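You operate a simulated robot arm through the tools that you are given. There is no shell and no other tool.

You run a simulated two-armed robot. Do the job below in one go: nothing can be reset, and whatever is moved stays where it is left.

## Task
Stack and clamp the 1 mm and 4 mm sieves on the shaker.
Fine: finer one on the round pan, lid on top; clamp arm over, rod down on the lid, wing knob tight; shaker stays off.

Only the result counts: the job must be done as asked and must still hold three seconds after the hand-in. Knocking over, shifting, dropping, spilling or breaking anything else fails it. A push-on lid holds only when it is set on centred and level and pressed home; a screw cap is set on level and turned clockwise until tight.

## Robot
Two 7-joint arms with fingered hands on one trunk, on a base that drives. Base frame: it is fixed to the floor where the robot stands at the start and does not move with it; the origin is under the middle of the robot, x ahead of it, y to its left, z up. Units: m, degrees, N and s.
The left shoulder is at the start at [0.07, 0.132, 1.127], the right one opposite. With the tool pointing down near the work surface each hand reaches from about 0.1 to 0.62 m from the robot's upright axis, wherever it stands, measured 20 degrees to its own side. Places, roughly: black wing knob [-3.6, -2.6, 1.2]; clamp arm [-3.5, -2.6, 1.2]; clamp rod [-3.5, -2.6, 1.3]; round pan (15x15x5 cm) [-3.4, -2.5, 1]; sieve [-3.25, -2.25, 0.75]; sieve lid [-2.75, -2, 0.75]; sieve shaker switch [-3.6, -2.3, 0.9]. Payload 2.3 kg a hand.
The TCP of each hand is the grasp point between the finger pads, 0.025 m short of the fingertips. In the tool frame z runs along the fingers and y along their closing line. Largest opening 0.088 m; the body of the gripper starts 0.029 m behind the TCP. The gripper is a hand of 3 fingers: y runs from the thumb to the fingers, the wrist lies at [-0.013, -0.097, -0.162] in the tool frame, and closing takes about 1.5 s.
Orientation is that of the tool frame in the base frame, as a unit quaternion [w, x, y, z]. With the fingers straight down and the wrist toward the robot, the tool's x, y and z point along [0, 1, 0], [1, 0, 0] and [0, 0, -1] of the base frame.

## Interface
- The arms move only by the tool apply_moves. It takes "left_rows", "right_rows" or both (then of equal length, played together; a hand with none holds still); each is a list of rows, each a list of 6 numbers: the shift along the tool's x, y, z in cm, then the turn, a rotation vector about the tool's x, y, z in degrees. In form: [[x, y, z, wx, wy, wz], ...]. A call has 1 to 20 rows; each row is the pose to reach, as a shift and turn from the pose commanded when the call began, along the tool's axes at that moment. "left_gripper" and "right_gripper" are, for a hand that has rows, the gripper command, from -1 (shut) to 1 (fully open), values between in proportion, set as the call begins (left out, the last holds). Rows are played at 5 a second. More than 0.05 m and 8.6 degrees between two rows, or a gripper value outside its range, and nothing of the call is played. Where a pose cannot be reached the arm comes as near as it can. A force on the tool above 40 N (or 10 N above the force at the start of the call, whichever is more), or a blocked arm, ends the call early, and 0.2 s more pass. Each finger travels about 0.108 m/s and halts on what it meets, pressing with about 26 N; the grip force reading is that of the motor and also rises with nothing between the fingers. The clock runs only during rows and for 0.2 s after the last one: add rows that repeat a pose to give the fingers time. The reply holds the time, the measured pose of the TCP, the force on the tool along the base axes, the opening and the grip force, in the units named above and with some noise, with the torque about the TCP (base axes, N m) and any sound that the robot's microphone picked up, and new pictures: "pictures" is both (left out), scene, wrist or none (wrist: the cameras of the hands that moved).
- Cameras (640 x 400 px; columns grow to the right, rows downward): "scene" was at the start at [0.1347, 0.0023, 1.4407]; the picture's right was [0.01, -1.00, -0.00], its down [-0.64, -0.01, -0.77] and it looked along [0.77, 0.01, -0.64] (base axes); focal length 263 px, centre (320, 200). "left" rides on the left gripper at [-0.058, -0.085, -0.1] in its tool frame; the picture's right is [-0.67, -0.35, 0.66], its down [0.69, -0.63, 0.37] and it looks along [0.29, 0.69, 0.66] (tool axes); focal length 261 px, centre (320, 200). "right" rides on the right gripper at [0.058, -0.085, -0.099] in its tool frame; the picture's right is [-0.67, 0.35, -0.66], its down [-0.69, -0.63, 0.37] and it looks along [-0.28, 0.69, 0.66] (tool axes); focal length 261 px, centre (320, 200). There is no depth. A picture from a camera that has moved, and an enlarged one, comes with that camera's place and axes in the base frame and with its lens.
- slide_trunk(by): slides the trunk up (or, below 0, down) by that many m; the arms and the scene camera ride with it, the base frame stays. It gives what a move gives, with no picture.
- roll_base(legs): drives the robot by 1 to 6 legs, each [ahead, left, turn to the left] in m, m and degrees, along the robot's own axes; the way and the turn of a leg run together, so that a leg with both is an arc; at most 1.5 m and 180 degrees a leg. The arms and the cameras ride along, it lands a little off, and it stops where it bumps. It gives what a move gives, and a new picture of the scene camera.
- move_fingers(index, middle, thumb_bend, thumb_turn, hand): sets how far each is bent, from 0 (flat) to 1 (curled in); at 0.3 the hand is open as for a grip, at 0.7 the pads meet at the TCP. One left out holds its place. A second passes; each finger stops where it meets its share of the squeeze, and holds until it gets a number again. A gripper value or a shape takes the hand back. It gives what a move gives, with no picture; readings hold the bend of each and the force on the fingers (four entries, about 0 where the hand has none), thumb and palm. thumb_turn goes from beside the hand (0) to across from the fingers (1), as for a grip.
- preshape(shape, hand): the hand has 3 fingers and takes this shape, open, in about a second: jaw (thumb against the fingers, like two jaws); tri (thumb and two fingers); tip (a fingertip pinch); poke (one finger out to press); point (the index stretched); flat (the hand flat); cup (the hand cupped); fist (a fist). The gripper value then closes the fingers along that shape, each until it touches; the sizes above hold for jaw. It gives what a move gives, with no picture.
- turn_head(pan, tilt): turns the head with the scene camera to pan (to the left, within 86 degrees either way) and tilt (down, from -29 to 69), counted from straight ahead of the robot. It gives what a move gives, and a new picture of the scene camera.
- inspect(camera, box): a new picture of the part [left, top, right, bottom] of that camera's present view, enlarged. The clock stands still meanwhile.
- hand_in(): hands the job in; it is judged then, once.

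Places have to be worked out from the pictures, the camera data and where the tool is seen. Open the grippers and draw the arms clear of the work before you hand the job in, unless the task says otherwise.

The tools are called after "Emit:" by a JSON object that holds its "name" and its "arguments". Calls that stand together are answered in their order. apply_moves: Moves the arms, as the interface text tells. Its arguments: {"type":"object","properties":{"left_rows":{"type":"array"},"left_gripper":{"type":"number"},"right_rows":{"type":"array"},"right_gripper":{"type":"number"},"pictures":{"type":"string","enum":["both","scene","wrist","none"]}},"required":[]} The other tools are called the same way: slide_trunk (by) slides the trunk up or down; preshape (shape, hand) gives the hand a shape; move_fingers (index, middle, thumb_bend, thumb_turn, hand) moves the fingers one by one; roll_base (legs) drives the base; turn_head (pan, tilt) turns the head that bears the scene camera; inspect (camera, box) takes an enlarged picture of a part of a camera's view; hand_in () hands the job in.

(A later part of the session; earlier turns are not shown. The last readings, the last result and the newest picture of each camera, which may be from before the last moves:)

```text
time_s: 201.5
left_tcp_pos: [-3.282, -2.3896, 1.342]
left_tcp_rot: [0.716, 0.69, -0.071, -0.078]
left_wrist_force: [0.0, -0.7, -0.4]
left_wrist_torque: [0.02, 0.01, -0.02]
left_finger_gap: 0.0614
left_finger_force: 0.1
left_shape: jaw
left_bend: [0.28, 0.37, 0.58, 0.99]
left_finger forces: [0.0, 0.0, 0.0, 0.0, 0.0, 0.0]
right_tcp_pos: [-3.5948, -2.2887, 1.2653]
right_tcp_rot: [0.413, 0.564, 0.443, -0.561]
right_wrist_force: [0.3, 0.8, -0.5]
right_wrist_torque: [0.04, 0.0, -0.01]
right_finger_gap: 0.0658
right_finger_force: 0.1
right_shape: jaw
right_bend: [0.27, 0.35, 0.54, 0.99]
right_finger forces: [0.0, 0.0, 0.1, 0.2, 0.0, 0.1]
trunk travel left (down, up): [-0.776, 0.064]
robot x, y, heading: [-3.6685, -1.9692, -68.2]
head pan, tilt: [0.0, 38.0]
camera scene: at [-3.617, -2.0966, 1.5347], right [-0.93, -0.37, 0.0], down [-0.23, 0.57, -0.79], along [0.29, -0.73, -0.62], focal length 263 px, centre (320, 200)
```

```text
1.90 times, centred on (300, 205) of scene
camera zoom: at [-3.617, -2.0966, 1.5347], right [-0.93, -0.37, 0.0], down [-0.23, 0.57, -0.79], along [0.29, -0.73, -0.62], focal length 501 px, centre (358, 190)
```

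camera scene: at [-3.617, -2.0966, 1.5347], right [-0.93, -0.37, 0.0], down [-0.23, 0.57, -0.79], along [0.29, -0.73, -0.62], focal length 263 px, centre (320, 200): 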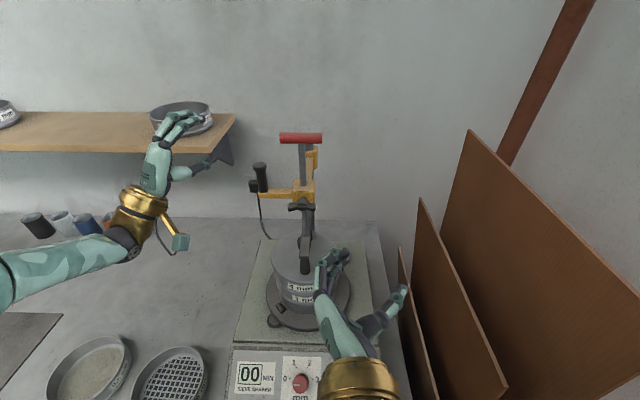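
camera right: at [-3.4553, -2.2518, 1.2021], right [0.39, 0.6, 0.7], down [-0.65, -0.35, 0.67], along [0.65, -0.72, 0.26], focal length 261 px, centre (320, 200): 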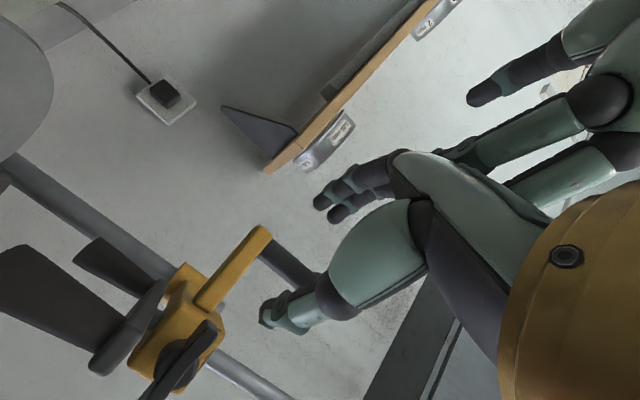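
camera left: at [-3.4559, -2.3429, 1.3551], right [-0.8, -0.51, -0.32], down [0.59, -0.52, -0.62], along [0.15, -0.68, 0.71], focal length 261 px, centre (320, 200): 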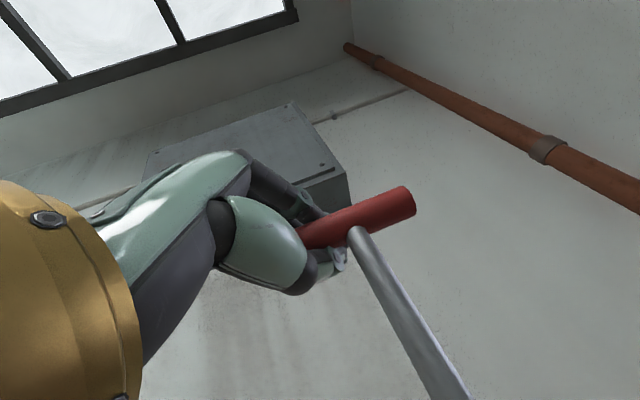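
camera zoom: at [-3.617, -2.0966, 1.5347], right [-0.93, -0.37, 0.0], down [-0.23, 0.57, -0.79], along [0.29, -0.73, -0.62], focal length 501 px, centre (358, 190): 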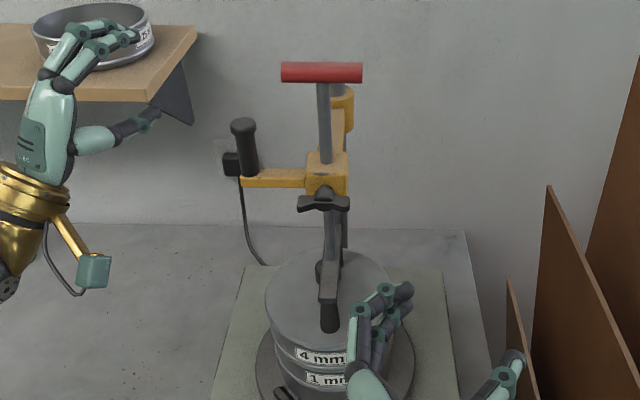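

The rod stays down (T-handle now at z≈1.35, 9 cm lower). Wing knob is at about [-3.454, -2.420, 1.239] with horizontal wings. I bring the right hand in front of it, correcting its yaw.

Emit:
{"name": "apply_moves", "arguments": {"right_rows": [[0.5, 2.6, 0.5, -6.8, 0, 0], [1.0, 5.2, 1.1, -13.6, 0, 0], [1.5, 7.8, 1.6, -20.4, 0, 0], [2.0, 10.4, 2.2, -27.2, 0, 0], [2.6, 12.9, 2.7, -34, 0, 0], [2.6, 12.9, 2.7, -34, 0, 0]], "right_gripper": 0.2}}

```text
time_s: 202.9
left_tcp_pos: [-3.2843, -2.3872, 1.3411]
left_tcp_rot: [0.716, 0.69, -0.07, -0.078]
left_wrist_force: [0.1, 0.0, 0.1]
left_wrist_torque: [-0.01, 0.01, -0.02]
left_finger_gap: 0.0614
left_finger_force: 0.0
left_shape: jaw
left_bend: [0.28, 0.37, 0.58, 0.99]
left_finger forces: [0.0, 0.0, 0.0, 0.1, 0.0, 0.0]
right_tcp_pos: [-3.493, -2.3395, 1.2395]
right_tcp_rot: [0.543, 0.44, 0.572, -0.43]
right_wrist_force: [0.1, -0.9, -0.4]
right_wrist_torque: [0.01, -0.04, 0.01]
right_finger_gap: 0.0532
right_finger_force: 0.0
right_shape: jaw
right_bend: [0.29, 0.4, 0.64, 1.0]
right_finger forces: [0.0, 0.0, 0.1, 0.0, 0.0, 0.0]
right hand out of reach, approached as far as the arm can: row 5, 6
trunk travel left (down, up): [-0.776, 0.064]
robot x, y, heading: [-3.6699, -1.9699, -68.1]
head pan, tilt: [0.0, 38.0]
camera scene: at [-3.6169, -2.0956, 1.5348], right [-0.93, -0.37, 0.0], down [-0.23, 0.57, -0.79], along [0.29, -0.73, -0.62], focal length 263 px, centre (320, 200)
camera right: at [-3.601, -2.2622, 1.1848], right [0.19, 0.7, 0.69], down [-0.51, -0.53, 0.68], along [0.84, -0.48, 0.25], focal length 261 px, centre (320, 200)
```

scene: 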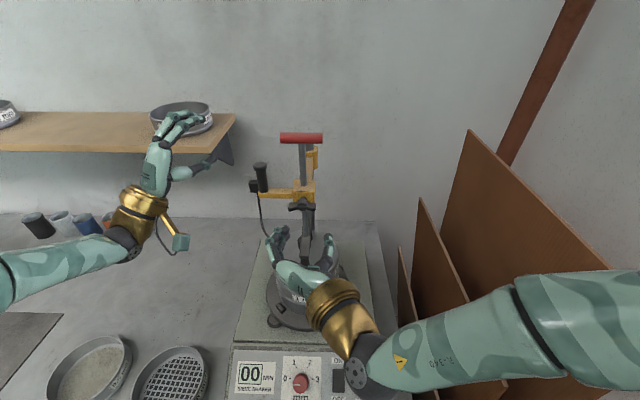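
right: 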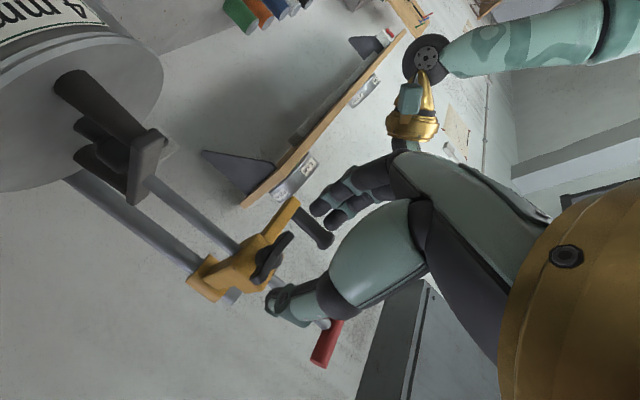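

The right arm is cramped so close to my body. I back the base off by 8 cm to gain room.

Emit:
{"name": "roll_base", "arguments": {"legs": [[-0.08, 0, 0]]}}

Emit:
{"name": "inspect", "arguments": {"camera": "scene", "box": [240, 80, 360, 290]}}

```text
time_s: 204.0
left_tcp_pos: [-3.3098, -2.3208, 1.3373]
left_tcp_rot: [0.714, 0.692, -0.069, -0.079]
left_wrist_force: [0.8, -0.2, 0.5]
left_wrist_torque: [-0.02, -0.01, -0.02]
left_finger_gap: 0.0612
left_finger_force: 0.0
left_shape: jaw
left_bend: [0.28, 0.37, 0.58, 0.99]
left_finger forces: [0.1, 0.0, 0.0, 0.1, 0.0, 0.0]
right_tcp_pos: [-3.5193, -2.2729, 1.2358]
right_tcp_rot: [0.541, 0.441, 0.574, -0.428]
right_wrist_force: [-0.1, -1.1, -0.5]
right_wrist_torque: [0.03, 0.01, 0.0]
right_finger_gap: 0.053
right_finger_force: 0.0
right_shape: jaw
right_bend: [0.29, 0.4, 0.64, 1.0]
right_finger forces: [0.1, 0.0, 0.0, 0.0, 0.1, 0.0]
trunk travel left (down, up): [-0.776, 0.064]
robot x, y, heading: [-3.6953, -1.9008, -68.1]
head pan, tilt: [0.0, 38.0]
camera scene: at [-3.6432, -2.0305, 1.5339], right [-0.93, -0.37, 0.0], down [-0.23, 0.58, -0.78], along [0.29, -0.73, -0.62], focal length 263 px, centre (320, 200)
```

scene: 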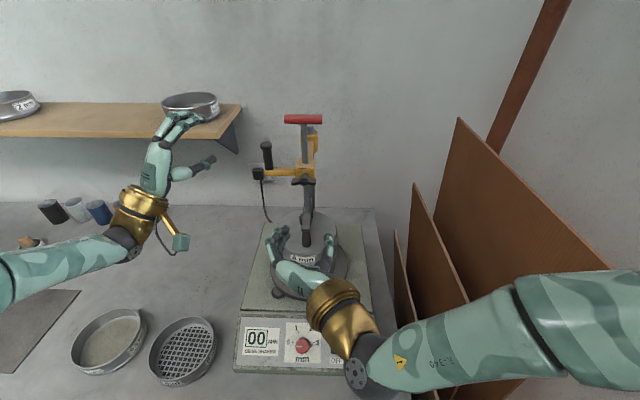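

```text
1.90 times, centred on (300, 185) of scene
camera zoom: at [-3.6432, -2.0305, 1.5339], right [-0.93, -0.37, 0.0], down [-0.23, 0.58, -0.78], along [0.29, -0.73, -0.62], focal length 501 px, centre (358, 229)
```

zoom: 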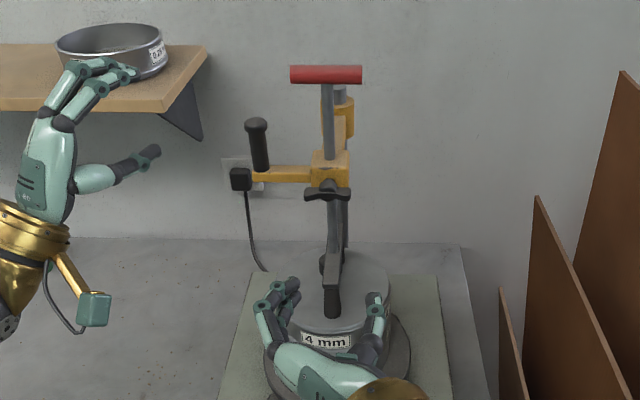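

Now I move the right hand to 7 cm in front of the wing knob and roll it 90° so thumb is below and fingers above.

Emit:
{"name": "apply_moves", "arguments": {"right_rows": [[-0.2, 0.5, 2, 0, 0, 0], [-0.4, 1.1, 4, 0, 0, 0], [-0.6, 1.6, 6, 0, 0, 0], [-0.7, 2.2, 8.0, 0, 0, 0], [-0.7, 2.2, 8.0, 0, 0, 8.2], [-0.7, 2.2, 8.0, 0, 0, 16.4], [-0.7, 2.2, 8.0, 0, 0, 24.6], [-0.7, 2.2, 8.0, 0, 0, 32.8], [-0.7, 2.2, 8.0, 0, 0, 41], [-0.7, 2.2, 8.0, 0, 0, 49.2], [-0.7, 2.2, 8.0, 0, 0, 57.4], [-0.7, 2.2, 8.0, 0, 0, 65.6], [-0.7, 2.2, 8.0, 0, 0, 73.8], [-0.7, 2.2, 8.0, 0, 0, 82], [-0.7, 2.2, 8.0, 0, 0, 90], [-0.7, 2.2, 8.0, 0, 0, 90]]}}

Emit:
{"name": "inspect", "arguments": {"camera": "scene", "box": [240, 120, 360, 260]}}

```text
time_s: 207.4
left_tcp_pos: [-3.3128, -2.3168, 1.3416]
left_tcp_rot: [0.715, 0.691, -0.071, -0.078]
left_wrist_force: [-0.3, -0.8, 0.3]
left_wrist_torque: [0.02, 0.0, -0.01]
left_finger_gap: 0.0615
left_finger_force: 0.1
left_shape: jaw
left_bend: [0.28, 0.37, 0.58, 0.99]
left_finger forces: [0.0, 0.0, 0.1, 0.0, 0.1, 0.0]
right_tcp_pos: [-3.4825, -2.3426, 1.2397]
right_tcp_rot: [0.687, 0.717, 0.093, 0.08]
right_wrist_force: [-0.6, 0.3, -0.8]
right_wrist_torque: [0.02, 0.01, 0.05]
right_finger_gap: 0.0526
right_finger_force: 0.0
right_shape: jaw
right_bend: [0.29, 0.41, 0.65, 1.0]
right_finger forces: [0.0, 0.0, 0.1, 0.0, 0.1, 0.0]
right hand out of reach, approached as far as the arm can: row 2, 3, 4, 5, 6, 7, 8, 9, 10, 11, 12, 13
trunk travel left (down, up): [-0.776, 0.064]
robot x, y, heading: [-3.701, -1.8974, -68.1]
head pan, tilt: [0.0, 38.0]
camera scene: at [-3.6465, -2.0258, 1.5344], right [-0.93, -0.37, 0.0], down [-0.23, 0.57, -0.79], along [0.29, -0.73, -0.62], focal length 263 px, centre (320, 200)
camera right: at [-3.452, -2.2287, 1.1576], right [-0.8, 0.46, 0.39], down [-0.59, -0.5, -0.64], along [-0.1, -0.74, 0.67], focal length 261 px, centre (320, 200)
```

scene: 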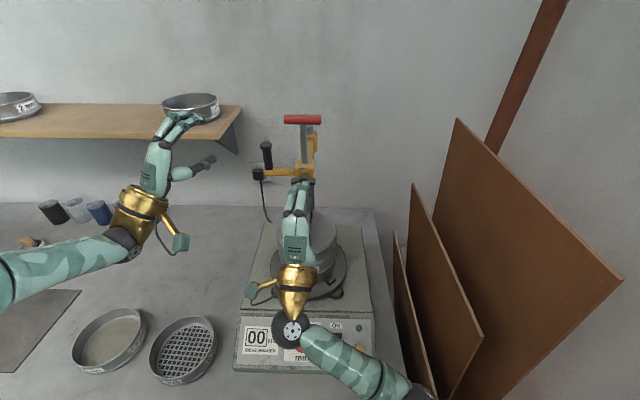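
right: 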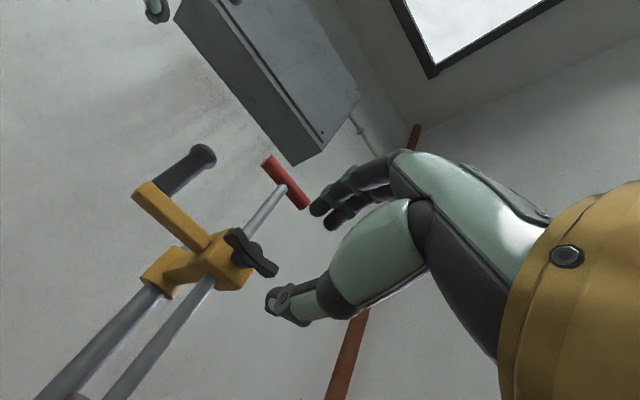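

```text
2.86 times, centred on (300, 190) of scene
camera zoom: at [-3.6465, -2.0258, 1.5344], right [-0.93, -0.37, 0.0], down [-0.23, 0.57, -0.79], along [0.29, -0.73, -0.62], focal length 751 px, centre (377, 229)
```

zoom: 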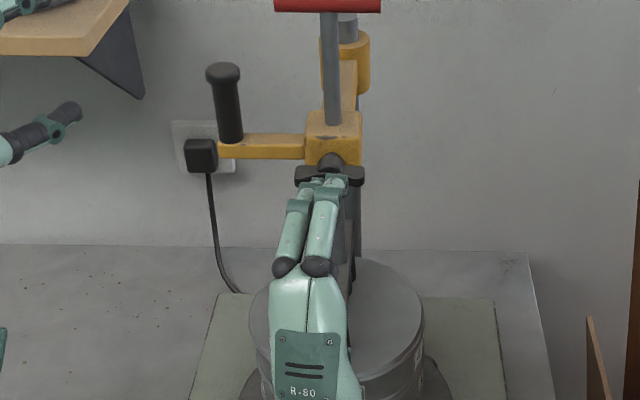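

The hand faces the wing knob: 8 cm ahead, 1 cm left, slightly up. I advance 7 cm with those corrections.

Emit:
{"name": "apply_moves", "arguments": {"right_rows": [[0.5, 0.2, 1.5, 0, 0, 0], [0.95, 0.4, 3, 0, 0, 0], [0.95, 0.4, 4.5, 0, 0, 0], [0.95, 0.4, 6, 0, 0, 0], [0.95, 0.4, 7, 0, 0, 0], [0.95, 0.4, 7, 0, 0, 0]]}}

Emit:
{"name": "inspect", "arguments": {"camera": "scene", "box": [270, 140, 340, 220]}}

Emit:
{"name": "inspect", "arguments": {"camera": "right", "box": [200, 120, 440, 340]}}

```text
time_s: 208.8
left_tcp_pos: [-3.3136, -2.3144, 1.3418]
left_tcp_rot: [0.716, 0.69, -0.071, -0.079]
left_wrist_force: [-0.7, 0.0, -0.1]
left_wrist_torque: [0.02, -0.02, 0.01]
left_finger_gap: 0.0611
left_finger_force: 0.0
left_shape: jaw
left_bend: [0.28, 0.37, 0.58, 0.99]
left_finger forces: [0.1, 0.0, 0.1, 0.0, 0.0, 0.0]
right_tcp_pos: [-3.4557, -2.4041, 1.2425]
right_tcp_rot: [0.688, 0.715, 0.092, 0.08]
right_wrist_force: [0.2, -0.3, 0.2]
right_wrist_torque: [-0.03, -0.02, -0.02]
right_finger_gap: 0.0527
right_finger_force: 0.0
right_shape: jaw
right_bend: [0.29, 0.41, 0.65, 1.0]
right_finger forces: [0.1, 0.1, 0.0, 0.1, 0.1, 0.1]
trunk travel left (down, up): [-0.776, 0.064]
robot x, y, heading: [-3.6951, -1.8979, -68.0]
head pan, tilt: [0.0, 38.0]
camera scene: at [-3.6465, -2.0226, 1.5348], right [-0.93, -0.37, 0.0], down [-0.23, 0.57, -0.79], along [0.29, -0.73, -0.62], focal length 263 px, centre (320, 200)
camera right: at [-3.4254, -2.2913, 1.1603], right [-0.8, 0.46, 0.38], down [-0.59, -0.5, -0.63], along [-0.1, -0.73, 0.67], focal length 261 px, centre (320, 200)
```

scene: 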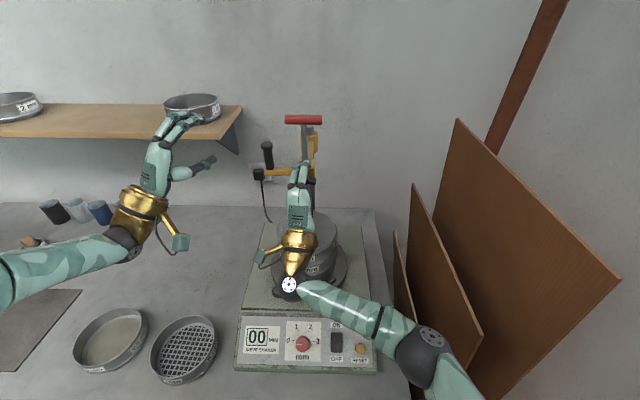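
right: 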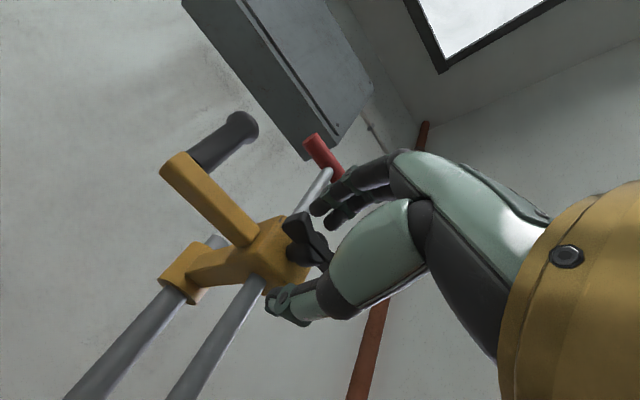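

```text
5.00 times, centred on (305, 180) of scene
camera zoom: at [-3.6465, -2.0226, 1.5348], right [-0.93, -0.37, 0.0], down [-0.23, 0.57, -0.79], along [0.29, -0.73, -0.62], focal length 1314 px, centre (395, 300)
```

zoom: 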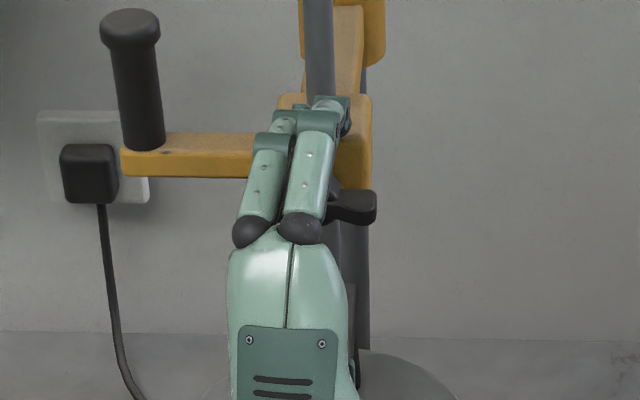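

```text
1.82 times, centred on (320, 230) of right
camera zoom: at [-3.4254, -2.2913, 1.1603], right [-0.8, 0.46, 0.38], down [-0.59, -0.5, -0.63], along [-0.1, -0.73, 0.67], focal length 474 px, centre (320, 146)
```

zoom: 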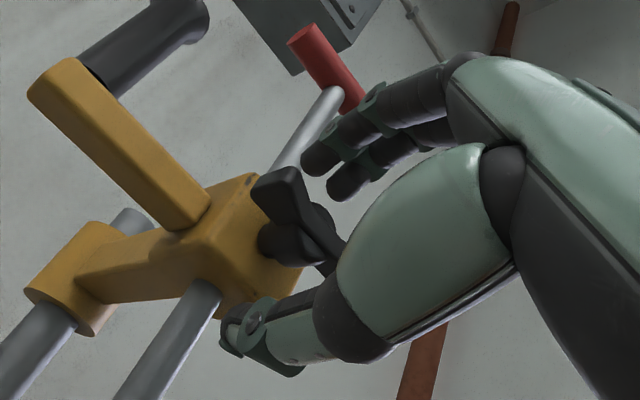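

The knob is between fingers and thumb but about 6 mm to the right of the finger pair. I shift 6 mm right and close the gripper on the wings.

Emit:
{"name": "apply_moves", "arguments": {"right_rows": [[-0.3, 0, 0, 0, 0, 0], [-0.6, 0, 0.2, 0, 0, 0], [-0.6, 0, 0.2, 0, 0, 0]], "pictures": "none"}}

Emit:
{"name": "apply_moves", "arguments": {"right_rows": [[0, 0, 0, 0, 0, 0], [0, 0, 0, 0, 0, 0], [0, 0, 0, 0, 0, 0], [0, 0, 0, 0, 0, 0], [0, 0, 0, 0, 0, 0], [0, 0, 0, 0, 0, 0]], "right_gripper": -1, "pictures": "none"}}

Emit:
{"name": "inspect", "arguments": {"camera": "scene", "box": [270, 140, 340, 220]}}

Emit:
{"name": "inspect", "arguments": {"camera": "right", "box": [200, 120, 440, 340]}}

```text
time_s: 209.6
left_tcp_pos: [-3.3113, -2.3153, 1.3416]
left_tcp_rot: [0.716, 0.69, -0.069, -0.077]
left_wrist_force: [0.1, 0.1, 0.8]
left_wrist_torque: [0.03, 0.01, 0.01]
left_finger_gap: 0.0614
left_finger_force: 0.1
left_shape: jaw
left_bend: [0.28, 0.37, 0.58, 0.99]
left_finger forces: [0.1, 0.0, 0.1, 0.0, 0.0, 0.0]
right_tcp_pos: [-3.4615, -2.4074, 1.2432]
right_tcp_rot: [0.688, 0.716, 0.092, 0.079]
right_wrist_force: [-0.3, 0.6, -0.3]
right_wrist_torque: [0.0, -0.02, -0.01]
right_finger_gap: 0.0528
right_finger_force: 0.1
right_shape: jaw
right_bend: [0.29, 0.41, 0.65, 1.0]
right_finger forces: [0.1, 0.0, 0.0, 0.0, 0.1, 0.0]
trunk travel left (down, up): [-0.776, 0.064]
robot x, y, heading: [-3.6966, -1.8995, -68.0]
head pan, tilt: [0.0, 38.0]
```

```text
time_s: 211.0
left_tcp_pos: [-3.3138, -2.3167, 1.3405]
left_tcp_rot: [0.716, 0.691, -0.07, -0.078]
left_wrist_force: [-0.9, 0.7, 0.0]
left_wrist_torque: [0.0, -0.02, 0.0]
left_finger_gap: 0.0613
left_finger_force: 0.0
left_shape: jaw
left_bend: [0.28, 0.37, 0.58, 0.99]
left_finger forces: [0.1, 0.0, 0.0, 0.0, 0.1, 0.0]
right_tcp_pos: [-3.4614, -2.4101, 1.2424]
right_tcp_rot: [0.687, 0.716, 0.093, 0.08]
right_wrist_force: [1.3, -4.1, -0.1]
right_wrist_torque: [0.05, 0.03, 0.0]
right_finger_gap: 0.0094
right_finger_force: 25.6
right_shape: jaw
right_bend: [0.73, 0.7, 0.75, 1.0]
right_finger forces: [14.1, 6.1, 0.1, 0.0, 19.5, 0.1]
trunk travel left (down, up): [-0.776, 0.064]
robot x, y, heading: [-3.6941, -1.8961, -68.1]
head pan, tilt: [0.0, 38.0]
```

```text
5.00 times, centred on (305, 180) of scene
camera zoom: at [-3.6458, -2.0262, 1.5344], right [-0.93, -0.37, 0.0], down [-0.23, 0.57, -0.79], along [0.29, -0.73, -0.62], focal length 1314 px, centre (395, 300)
```

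zoom: 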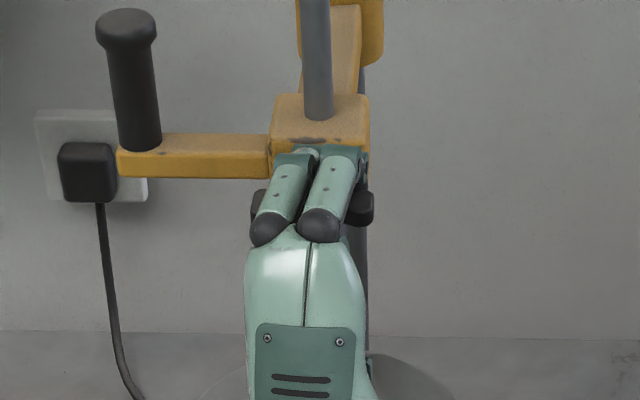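

```text
1.82 times, centred on (320, 230) of right
camera zoom: at [-3.4302, -2.2972, 1.1591], right [-0.8, 0.46, 0.39], down [-0.59, -0.5, -0.64], along [-0.1, -0.74, 0.67], focal length 474 px, centre (320, 146)
```

zoom: 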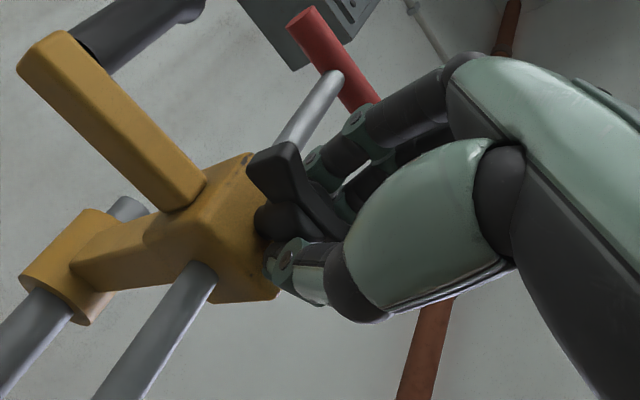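

Firm grip on the wings (gap 9 mm). I turn clockwise (as seen from me) 40° about the knob's axis and check torque and rotation.

Emit:
{"name": "apply_moves", "arguments": {"right_rows": [[0.0, -0.07, 0, 0, 0, 8], [0.02, -0.14, 0, 0, 0, 16], [0.04, -0.2, 0, 0, 0, 24], [0.08, -0.27, 0, 0, 0, 32], [0.12, -0.32, 0, 0, 0, 40], [0.12, -0.32, 0, 0, 0, 40]], "pictures": "none"}}

Emit:
{"name": "inspect", "arguments": {"camera": "scene", "box": [270, 140, 340, 220]}}

Emit:
{"name": "inspect", "arguments": {"camera": "right", "box": [200, 120, 440, 340]}}

```text
time_s: 212.4
left_tcp_pos: [-3.3072, -2.3299, 1.3352]
left_tcp_rot: [0.712, 0.694, -0.068, -0.079]
left_wrist_force: [0.1, -0.4, 0.9]
left_wrist_torque: [-0.02, 0.01, 0.02]
left_finger_gap: 0.0614
left_finger_force: 0.1
left_shape: jaw
left_bend: [0.28, 0.37, 0.58, 0.99]
left_finger forces: [0.0, 0.0, 0.0, 0.0, 0.1, 0.1]
right_tcp_pos: [-3.4678, -2.414, 1.2335]
right_tcp_rot: [0.615, 0.708, -0.158, 0.309]
right_wrist_force: [9.6, -22.5, 2.3]
right_wrist_torque: [0.12, 0.02, 0.07]
right_finger_gap: 0.0064
right_finger_force: 25.8
right_shape: jaw
right_bend: [0.74, 0.71, 0.78, 1.0]
right_finger forces: [16.2, 1.0, 0.0, 0.1, 18.4, 0.1]
right hand out of reach, approached as far as the arm can: row 5, 6
trunk travel left (down, up): [-0.776, 0.064]
robot x, y, heading: [-3.6964, -1.8993, -68.1]
head pan, tilt: [0.0, 38.0]
```

```text
5.00 times, centred on (305, 180) of scene
camera zoom: at [-3.6396, -2.0397, 1.5331], right [-0.93, -0.37, 0.0], down [-0.23, 0.58, -0.78], along [0.29, -0.72, -0.63], focal length 1314 px, centre (395, 300)
```

zoom: 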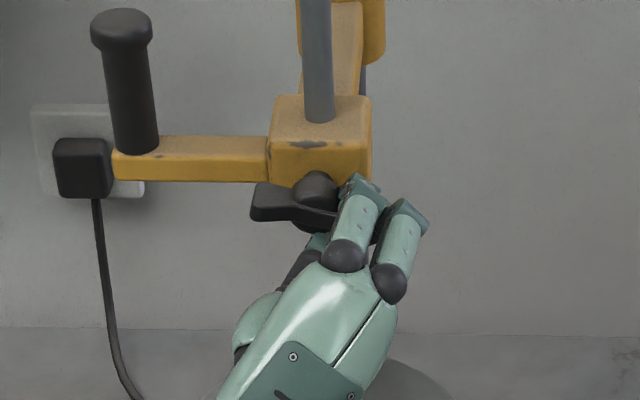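

```text
1.82 times, centred on (320, 230) of right
camera zoom: at [-3.396, -2.2937, 1.2085], right [-0.88, 0.46, -0.12], down [-0.05, -0.34, -0.94], along [-0.48, -0.82, 0.32], focal length 474 px, centre (320, 146)
```

zoom: 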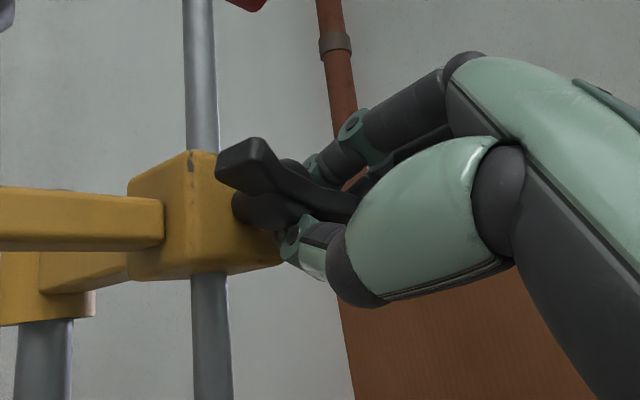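

The hand turned but slid on the wings, and it was pulling at reach limit. I open the gripper and back out 3 cm to re-evaluate.

Emit:
{"name": "apply_moves", "arguments": {"right_rows": [[0, 0, 0, 0, 0, 0], [0, 0, 0, 0, 0, 0], [0, 0, 0, 0, 0, 0], [0, 0, 0, 0, 0, 0], [0, 0, -1.5, 0, 0, 0], [0, 0, -3, 0, 0, 0], [0, 0, -5, 0, 0, 0]], "right_gripper": 0.3, "pictures": "scene"}}

Emit:
{"name": "inspect", "arguments": {"camera": "scene", "box": [270, 130, 340, 210]}}

```text
time_s: 214.0
left_tcp_pos: [-3.3129, -2.3143, 1.3419]
left_tcp_rot: [0.717, 0.69, -0.07, -0.078]
left_wrist_force: [0.3, -0.5, 0.2]
left_wrist_torque: [0.0, 0.02, 0.0]
left_finger_gap: 0.0614
left_finger_force: 0.0
left_shape: jaw
left_bend: [0.28, 0.37, 0.58, 0.99]
left_finger forces: [0.0, 0.1, 0.0, 0.0, 0.0, 0.0]
right_tcp_pos: [-3.485, -2.3524, 1.2432]
right_tcp_rot: [0.619, 0.704, -0.158, 0.31]
right_wrist_force: [0.3, -0.1, 0.1]
right_wrist_torque: [0.0, 0.02, 0.0]
right_finger_gap: 0.0569
right_finger_force: 0.0
right_shape: jaw
right_bend: [0.28, 0.39, 0.62, 1.0]
right_finger forces: [0.1, 0.0, 0.2, 0.0, 0.0, 0.1]
trunk travel left (down, up): [-0.776, 0.064]
robot x, y, heading: [-3.6926, -1.8961, -68.1]
head pan, tilt: [0.0, 38.0]
camera scene: at [-3.6465, -2.0222, 1.5348], right [-0.93, -0.37, 0.0], down [-0.23, 0.57, -0.79], along [0.29, -0.73, -0.62], focal length 263 px, centre (320, 200)
```

scene: 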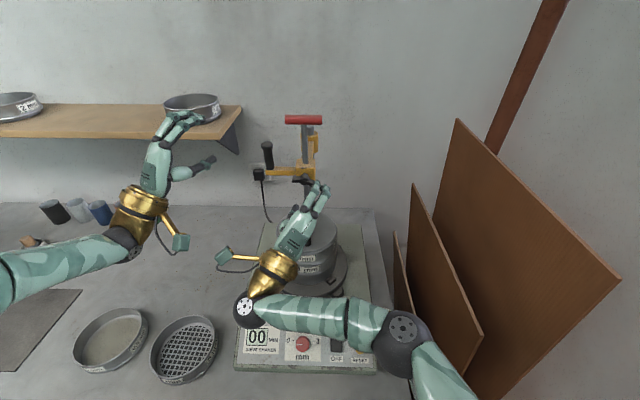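

```text
5.00 times, centred on (305, 170) of scene
camera zoom: at [-3.6465, -2.0222, 1.5348], right [-0.93, -0.37, 0.0], down [-0.23, 0.57, -0.79], along [0.29, -0.73, -0.62], focal length 1314 px, centre (395, 350)
```

zoom: 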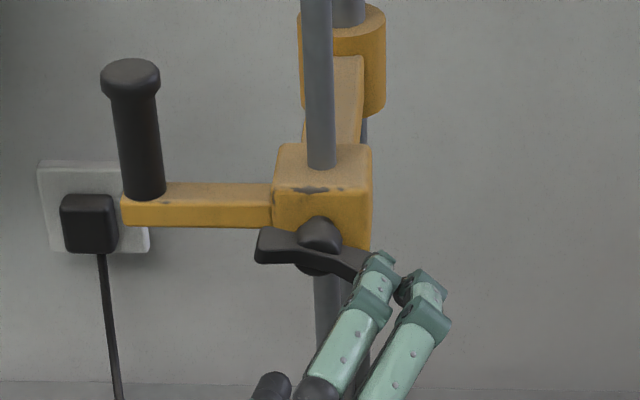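

The knob did turn about 15° clockwise, so it works but slips. I'll regrip with a better angle: roll the hand back 115° (thumb right/low, fingers left/high) so it can span the wing tips and turn through a natural range.

Emit:
{"name": "apply_moves", "arguments": {"right_rows": [[0, 0, 0, 0, 0, -8.2], [0, 0, 0, 0, 0, -16.4], [0, 0, 0, 0, 0, -24.6], [0, 0, 0, 0, 0, -32.8], [0, 0, 0, 0, 0, -41], [0, 0, 0, 0, 0, -49.2], [0, 0, 0, 0, 0, -57.4], [0, 0, 0, 0, 0, -65.6], [0, 0, 0, 0, 0, -73.8], [0, 0, 0, 0, 0, -82], [0, 0, 0, 0, 0, -90.2], [0, 0, 0, 0, 0, -98.4], [0, 0, 0, 0, 0, -106.6], [0, 0, 0, 0, 0, -115], [0, 0, 0, 0, 0, -115]], "right_gripper": 0.6}}

Emit:
{"name": "inspect", "arguments": {"camera": "scene", "box": [260, 130, 360, 230]}}

```text
time_s: 217.2
left_tcp_pos: [-3.3131, -2.3145, 1.3422]
left_tcp_rot: [0.716, 0.69, -0.069, -0.077]
left_wrist_force: [-0.5, 0.4, 0.9]
left_wrist_torque: [0.02, 0.01, 0.0]
left_finger_gap: 0.0613
left_finger_force: 0.0
left_shape: jaw
left_bend: [0.28, 0.37, 0.58, 0.99]
left_finger forces: [0.0, 0.0, 0.0, 0.0, 0.1, 0.1]
right_tcp_pos: [-3.4904, -2.3597, 1.2504]
right_tcp_rot: [0.597, 0.522, 0.498, -0.351]
right_wrist_force: [-0.6, -0.4, 0.1]
right_wrist_torque: [0.02, 0.0, 0.02]
right_finger_gap: 0.0702
right_finger_force: 0.0
right_shape: jaw
right_bend: [0.27, 0.34, 0.49, 0.99]
right_finger forces: [0.0, 0.0, 0.0, 0.0, 0.0, 0.0]
trunk travel left (down, up): [-0.776, 0.064]
robot x, y, heading: [-3.6962, -1.8957, -68.2]
head pan, tilt: [0.0, 38.0]
camera scene: at [-3.6462, -2.0229, 1.5347], right [-0.93, -0.37, 0.0], down [-0.23, 0.57, -0.79], along [0.29, -0.73, -0.62], focal length 263 px, centre (320, 200)
camera right: at [-3.5782, -2.2749, 1.1743], right [0.01, 0.64, 0.77], down [-0.68, -0.56, 0.47], along [0.73, -0.53, 0.44], focal length 261 px, centre (320, 200)
```

scene: 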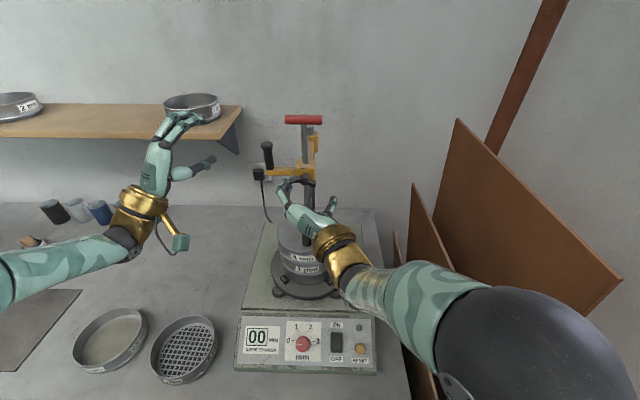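
right: 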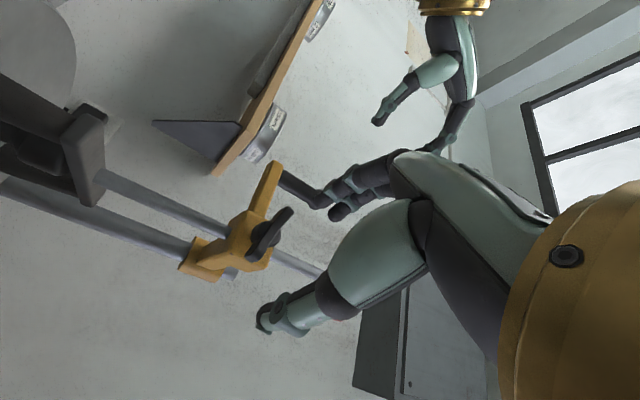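

```text
4.00 times, centred on (310, 180) of scene
camera zoom: at [-3.6462, -2.0229, 1.5347], right [-0.93, -0.37, 0.0], down [-0.23, 0.57, -0.79], along [0.29, -0.73, -0.62], focal length 1052 px, centre (360, 280)
```

zoom: 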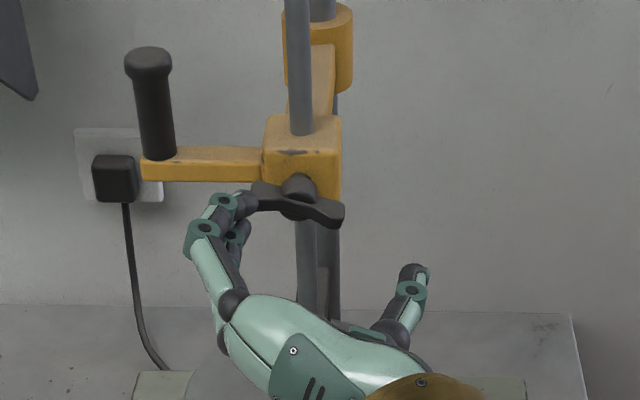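

The wings now tilt ~14° clockwise and the hand's closing line matches them. I align with the knob's axis and advance.

Emit:
{"name": "apply_moves", "arguments": {"right_rows": [[0.6, 1.0, 0, 0, 0, 0], [1.24, 2.07, 0.5, 0, 0, 0], [1.24, 2.07, 2, 0, 0, 0], [1.24, 2.07, 3.5, 0, 0, 0], [1.24, 2.07, 5.2, 0, 0, 0], [1.24, 2.07, 5.2, 0, 0, 0]]}}

Emit:
{"name": "inspect", "arguments": {"camera": "scene", "box": [260, 130, 360, 230]}}

Emit:
{"name": "inspect", "arguments": {"camera": "right", "box": [160, 120, 440, 340]}}

```text
time_s: 218.6
left_tcp_pos: [-3.3124, -2.3135, 1.3417]
left_tcp_rot: [0.716, 0.69, -0.07, -0.078]
left_wrist_force: [0.0, -0.1, 0.2]
left_wrist_torque: [-0.01, 0.02, 0.02]
left_finger_gap: 0.0615
left_finger_force: 0.1
left_shape: jaw
left_bend: [0.28, 0.37, 0.58, 0.99]
left_finger forces: [0.1, 0.0, 0.0, 0.0, 0.0, 0.1]
right_tcp_pos: [-3.4566, -2.4057, 1.2364]
right_tcp_rot: [0.593, 0.523, 0.5, -0.353]
right_wrist_force: [0.9, 0.2, 0.3]
right_wrist_torque: [0.0, 0.03, 0.0]
right_finger_gap: 0.0702
right_finger_force: 0.0
right_shape: jaw
right_bend: [0.27, 0.34, 0.49, 0.99]
right_finger forces: [0.0, 0.1, 0.0, 0.0, 0.0, 0.0]
trunk travel left (down, up): [-0.776, 0.064]
robot x, y, heading: [-3.6985, -1.8991, -67.8]
head pan, tilt: [0.0, 38.0]
camera scene: at [-3.6464, -2.0228, 1.5347], right [-0.93, -0.37, 0.0], down [-0.23, 0.57, -0.79], along [0.29, -0.73, -0.62], focal length 263 px, centre (320, 200)
camera right: at [-3.5453, -2.3205, 1.1617], right [0.01, 0.64, 0.77], down [-0.68, -0.56, 0.47], along [0.73, -0.53, 0.43], focal length 261 px, centre (320, 200)
```

scene: 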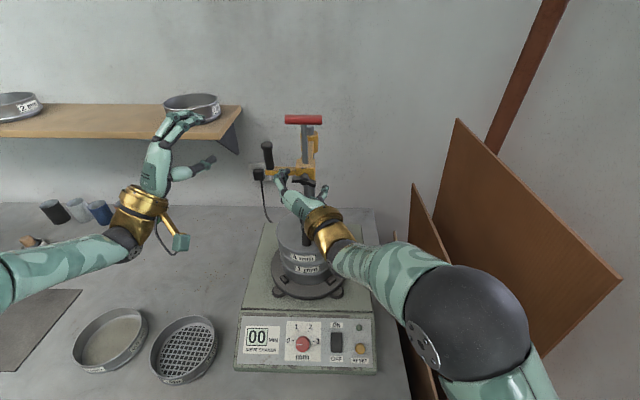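
right: 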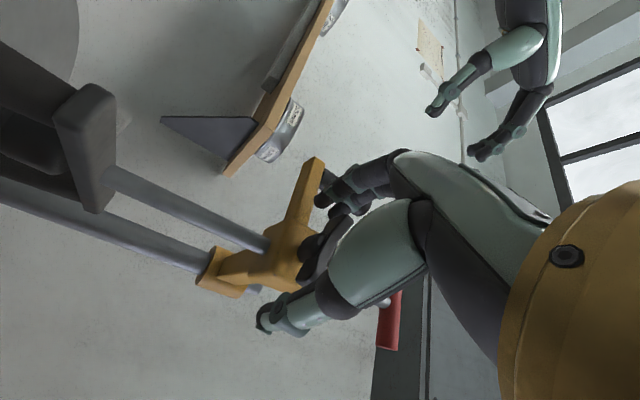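

```text
4.00 times, centred on (310, 180) of scene
camera zoom: at [-3.6464, -2.0228, 1.5347], right [-0.93, -0.37, 0.0], down [-0.23, 0.57, -0.79], along [0.29, -0.73, -0.62], focal length 1052 px, centre (360, 280)
```

zoom: 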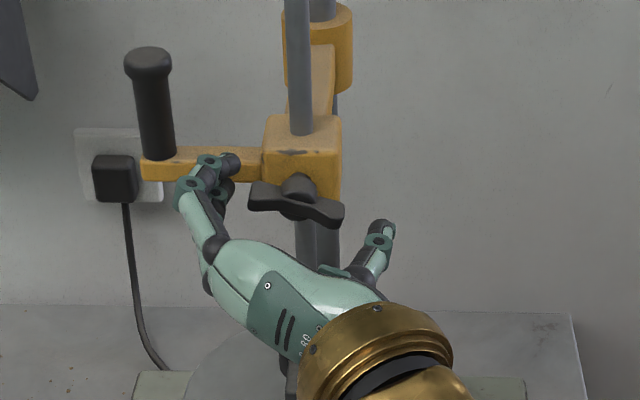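

```text
1.82 times, centred on (300, 230) of right
camera zoom: at [-3.5453, -2.3205, 1.1617], right [0.01, 0.64, 0.77], down [-0.68, -0.56, 0.47], along [0.73, -0.53, 0.43], focal length 474 px, centre (356, 146)
```

zoom: 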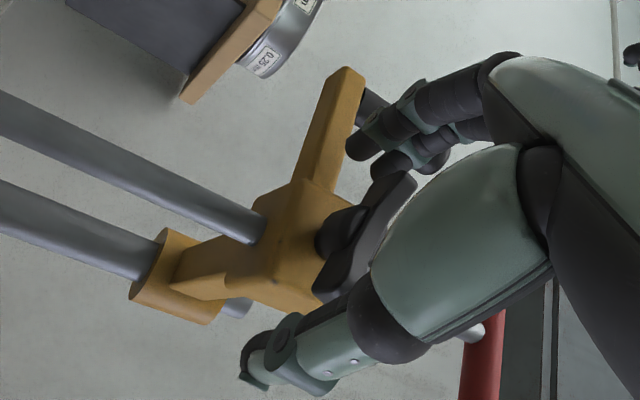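

Fingers and thumb straddle the two wing tips symmetrically. I close on them.

Emit:
{"name": "apply_moves", "arguments": {"right_rows": [[0, 0, 0, 0, 0, 0], [0, 0, 0, 0, 0, 0], [0, 0, 0, 0, 0, 0], [0, 0, 0, 0, 0, 0], [0, 0, 0, 0, 0, 0], [0, 0, 0, 0, 0, 0]], "right_gripper": -1, "pictures": "none"}}

Emit:
{"name": "inspect", "arguments": {"camera": "scene", "box": [260, 130, 360, 230]}}

Emit:
{"name": "inspect", "arguments": {"camera": "right", "box": [160, 120, 440, 340]}}

```text
time_s: 220.0
left_tcp_pos: [-3.3102, -2.3171, 1.3412]
left_tcp_rot: [0.715, 0.692, -0.07, -0.078]
left_wrist_force: [0.5, 0.6, 0.4]
left_wrist_torque: [-0.01, 0.02, 0.0]
left_finger_gap: 0.0614
left_finger_force: 0.1
left_shape: jaw
left_bend: [0.28, 0.37, 0.58, 0.99]
left_finger forces: [0.1, 0.0, 0.0, 0.0, 0.1, 0.0]
right_tcp_pos: [-3.4553, -2.4071, 1.2342]
right_tcp_rot: [0.591, 0.523, 0.502, -0.353]
right_wrist_force: [2.0, -1.8, -6.5]
right_wrist_torque: [0.18, 0.07, -0.05]
right_finger_gap: 0.0137
right_finger_force: 25.9
right_shape: jaw
right_bend: [0.7, 0.56, 0.8, 1.0]
right_finger forces: [0.0, 7.4, 0.1, 0.0, 0.2, 0.0]
trunk travel left (down, up): [-0.776, 0.064]
robot x, y, heading: [-3.6964, -1.8965, -68.3]
head pan, tilt: [0.0, 38.0]
```

```text
4.00 times, centred on (310, 180) of scene
camera zoom: at [-3.6441, -2.0258, 1.5343], right [-0.93, -0.37, 0.0], down [-0.23, 0.57, -0.79], along [0.29, -0.73, -0.62], focal length 1052 px, centre (360, 280)
```

zoom: 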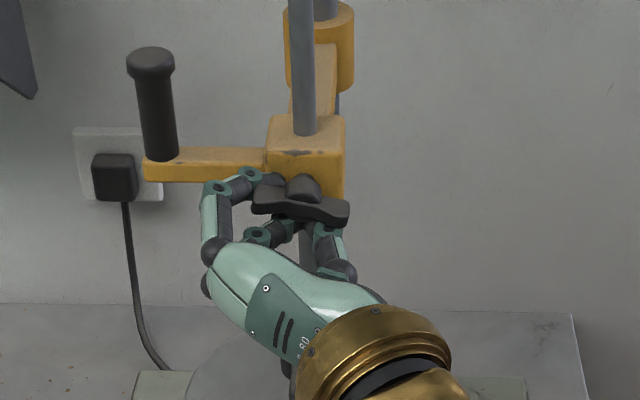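

```text
1.82 times, centred on (300, 230) of right
camera zoom: at [-3.5434, -2.322, 1.1596], right [0.02, 0.64, 0.77], down [-0.68, -0.56, 0.47], along [0.73, -0.53, 0.42], focal length 474 px, centre (356, 146)
```

zoom: 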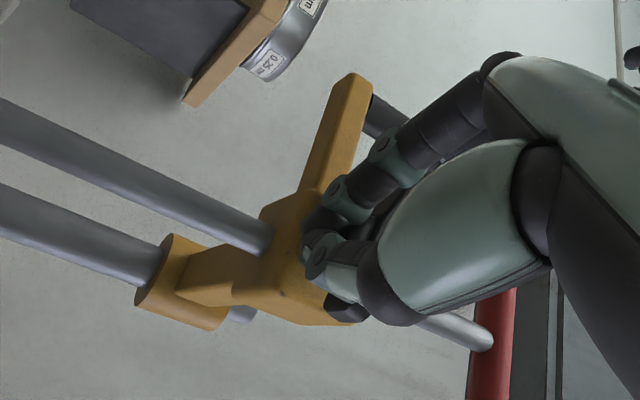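

One finger is above and one below the left wing, so a clockwise roll will push the left wing up. I roll 48° about the knob's axis and check.

Emit:
{"name": "apply_moves", "arguments": {"right_rows": [[0.02, 0.1, 0, 0, 0, 8], [0.03, 0.21, 0, 0, 0, 16], [0.02, 0.32, 0, 0, 0, 24], [0.0, 0.42, 0, 0, 0, 32], [-0.04, 0.53, 0, 0, 0, 40], [-0.09, 0.62, 0, 0, 0, 48], [-0.09, 0.62, 0, 0, 0, 48]], "pictures": "none"}}

Emit:
{"name": "inspect", "arguments": {"camera": "scene", "box": [260, 130, 360, 230]}}

Emit:
{"name": "inspect", "arguments": {"camera": "right", "box": [160, 120, 440, 340]}}

```text
time_s: 221.6
left_tcp_pos: [-3.3076, -2.3204, 1.3379]
left_tcp_rot: [0.714, 0.692, -0.069, -0.079]
left_wrist_force: [0.1, 0.0, 0.0]
left_wrist_torque: [-0.02, -0.06, 0.01]
left_finger_gap: 0.0615
left_finger_force: 0.0
left_shape: jaw
left_bend: [0.28, 0.37, 0.58, 0.99]
left_finger forces: [0.1, 0.0, 0.0, 0.0, 0.0, 0.1]
right_tcp_pos: [-3.44, -2.4022, 1.2323]
right_tcp_rot: [0.685, 0.676, 0.259, -0.082]
right_wrist_force: [8.5, -10.5, 0.6]
right_wrist_torque: [0.17, 0.16, 0.07]
right_finger_gap: 0.0093
right_finger_force: 26.2
right_shape: jaw
right_bend: [0.7, 0.6, 0.84, 1.0]
right_finger forces: [0.0, 13.2, 0.0, 0.0, 0.0, 0.0]
trunk travel left (down, up): [-0.776, 0.064]
robot x, y, heading: [-3.6971, -1.8986, -67.8]
head pan, tilt: [0.0, 38.0]
```

```text
4.00 times, centred on (310, 180) of scene
camera zoom: at [-3.6411, -2.0304, 1.5339], right [-0.93, -0.37, 0.0], down [-0.23, 0.58, -0.78], along [0.29, -0.73, -0.62], focal length 1052 px, centre (360, 280)
```

zoom: 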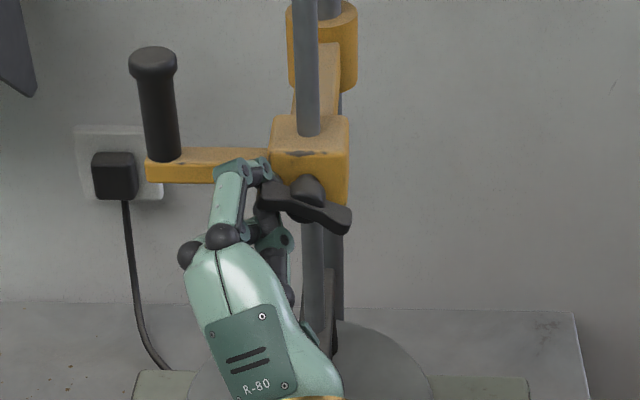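

```text
1.82 times, centred on (300, 230) of right
camera zoom: at [-3.4533, -2.2987, 1.1332], right [-0.57, 0.5, 0.65], down [-0.79, -0.56, -0.25], along [0.24, -0.66, 0.72], focal length 474 px, centre (356, 146)
```

zoom: 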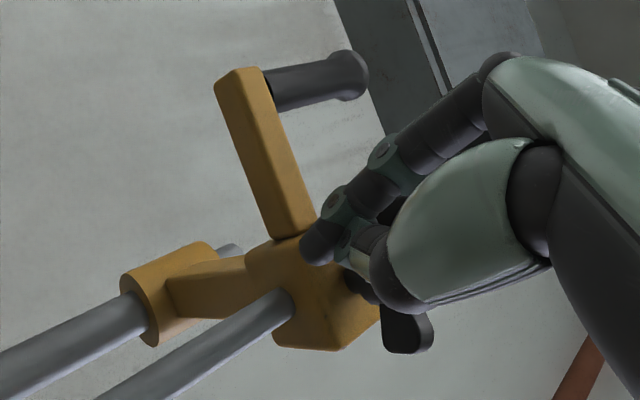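

The knob is now at roughly 20–25°. It turns, but the arm is crossing my centre and slips. I release, back out, and will shift the base left so the knob lies on my right-hand side.

Emit:
{"name": "apply_moves", "arguments": {"right_rows": [[0, 0, 0, 0, 0, 0], [0, 0, 0, 0, 0, 0], [0, 0, 0, 0, 0, 0], [0, 0, 0, 0, 0, 0], [0, 0, -1.5, 0, 0, 0], [0, 0, -3, 0, 0, 0], [0, 0, -5, 0, 0, 0], [0, 0, -7, 0, 0, 0]], "left_rows": [[0, 0, 0, 0, 0, 0], [0, 0, 0, 0, 0, 0], [0, 0, 0, 0, 0, 0], [0, 0, 0, 0, 0, 0], [0, 0, -2, 0, 0, 0], [0, 0, -4, 0, 0, 0], [0, 0, -6, 0, 0, 0], [0, 0, -8, 0, 0, 0]], "right_gripper": 0.4, "pictures": "scene"}}

Emit:
{"name": "inspect", "arguments": {"camera": "scene", "box": [260, 130, 360, 230]}}

```text
time_s: 223.4
left_tcp_pos: [-3.2958, -2.2338, 1.3393]
left_tcp_rot: [0.716, 0.69, -0.07, -0.078]
left_wrist_force: [0.1, -0.3, -0.8]
left_wrist_torque: [0.01, 0.06, 0.03]
left_finger_gap: 0.0614
left_finger_force: 0.1
left_shape: jaw
left_bend: [0.28, 0.37, 0.58, 0.99]
left_finger forces: [0.0, 0.0, 0.0, 0.0, 0.0, 0.0]
right_tcp_pos: [-3.463, -2.3285, 1.2405]
right_tcp_rot: [0.687, 0.675, 0.256, -0.083]
right_wrist_force: [0.1, -0.3, 0.5]
right_wrist_torque: [0.01, -0.01, 0.0]
right_finger_gap: 0.0614
right_finger_force: 0.2
right_shape: jaw
right_bend: [0.28, 0.37, 0.58, 0.99]
right_finger forces: [0.0, 0.0, 0.0, 0.0, 0.1, 0.0]
trunk travel left (down, up): [-0.776, 0.064]
robot x, y, heading: [-3.6944, -1.9024, -68.4]
head pan, tilt: [0.0, 38.0]
camera scene: at [-3.6466, -2.0207, 1.5349], right [-0.93, -0.37, 0.0], down [-0.23, 0.57, -0.79], along [0.29, -0.73, -0.61], focal length 263 px, centre (320, 200)
```

scene: 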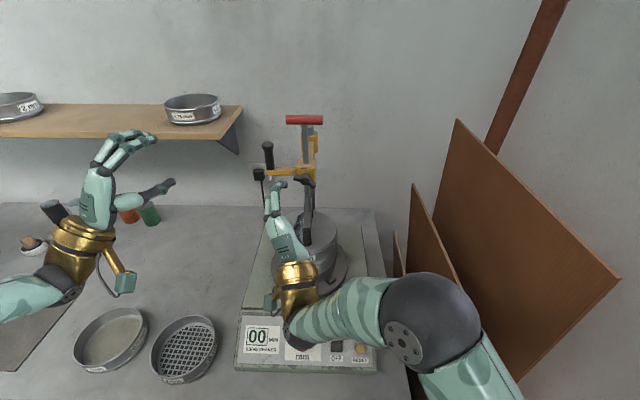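

```text
4.00 times, centred on (310, 180) of scene
camera zoom: at [-3.6466, -2.0207, 1.5349], right [-0.93, -0.37, 0.0], down [-0.23, 0.57, -0.79], along [0.29, -0.73, -0.61], focal length 1052 px, centre (360, 280)
```

zoom: 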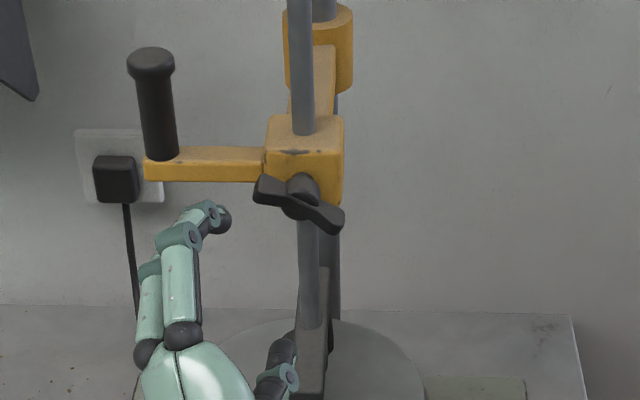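

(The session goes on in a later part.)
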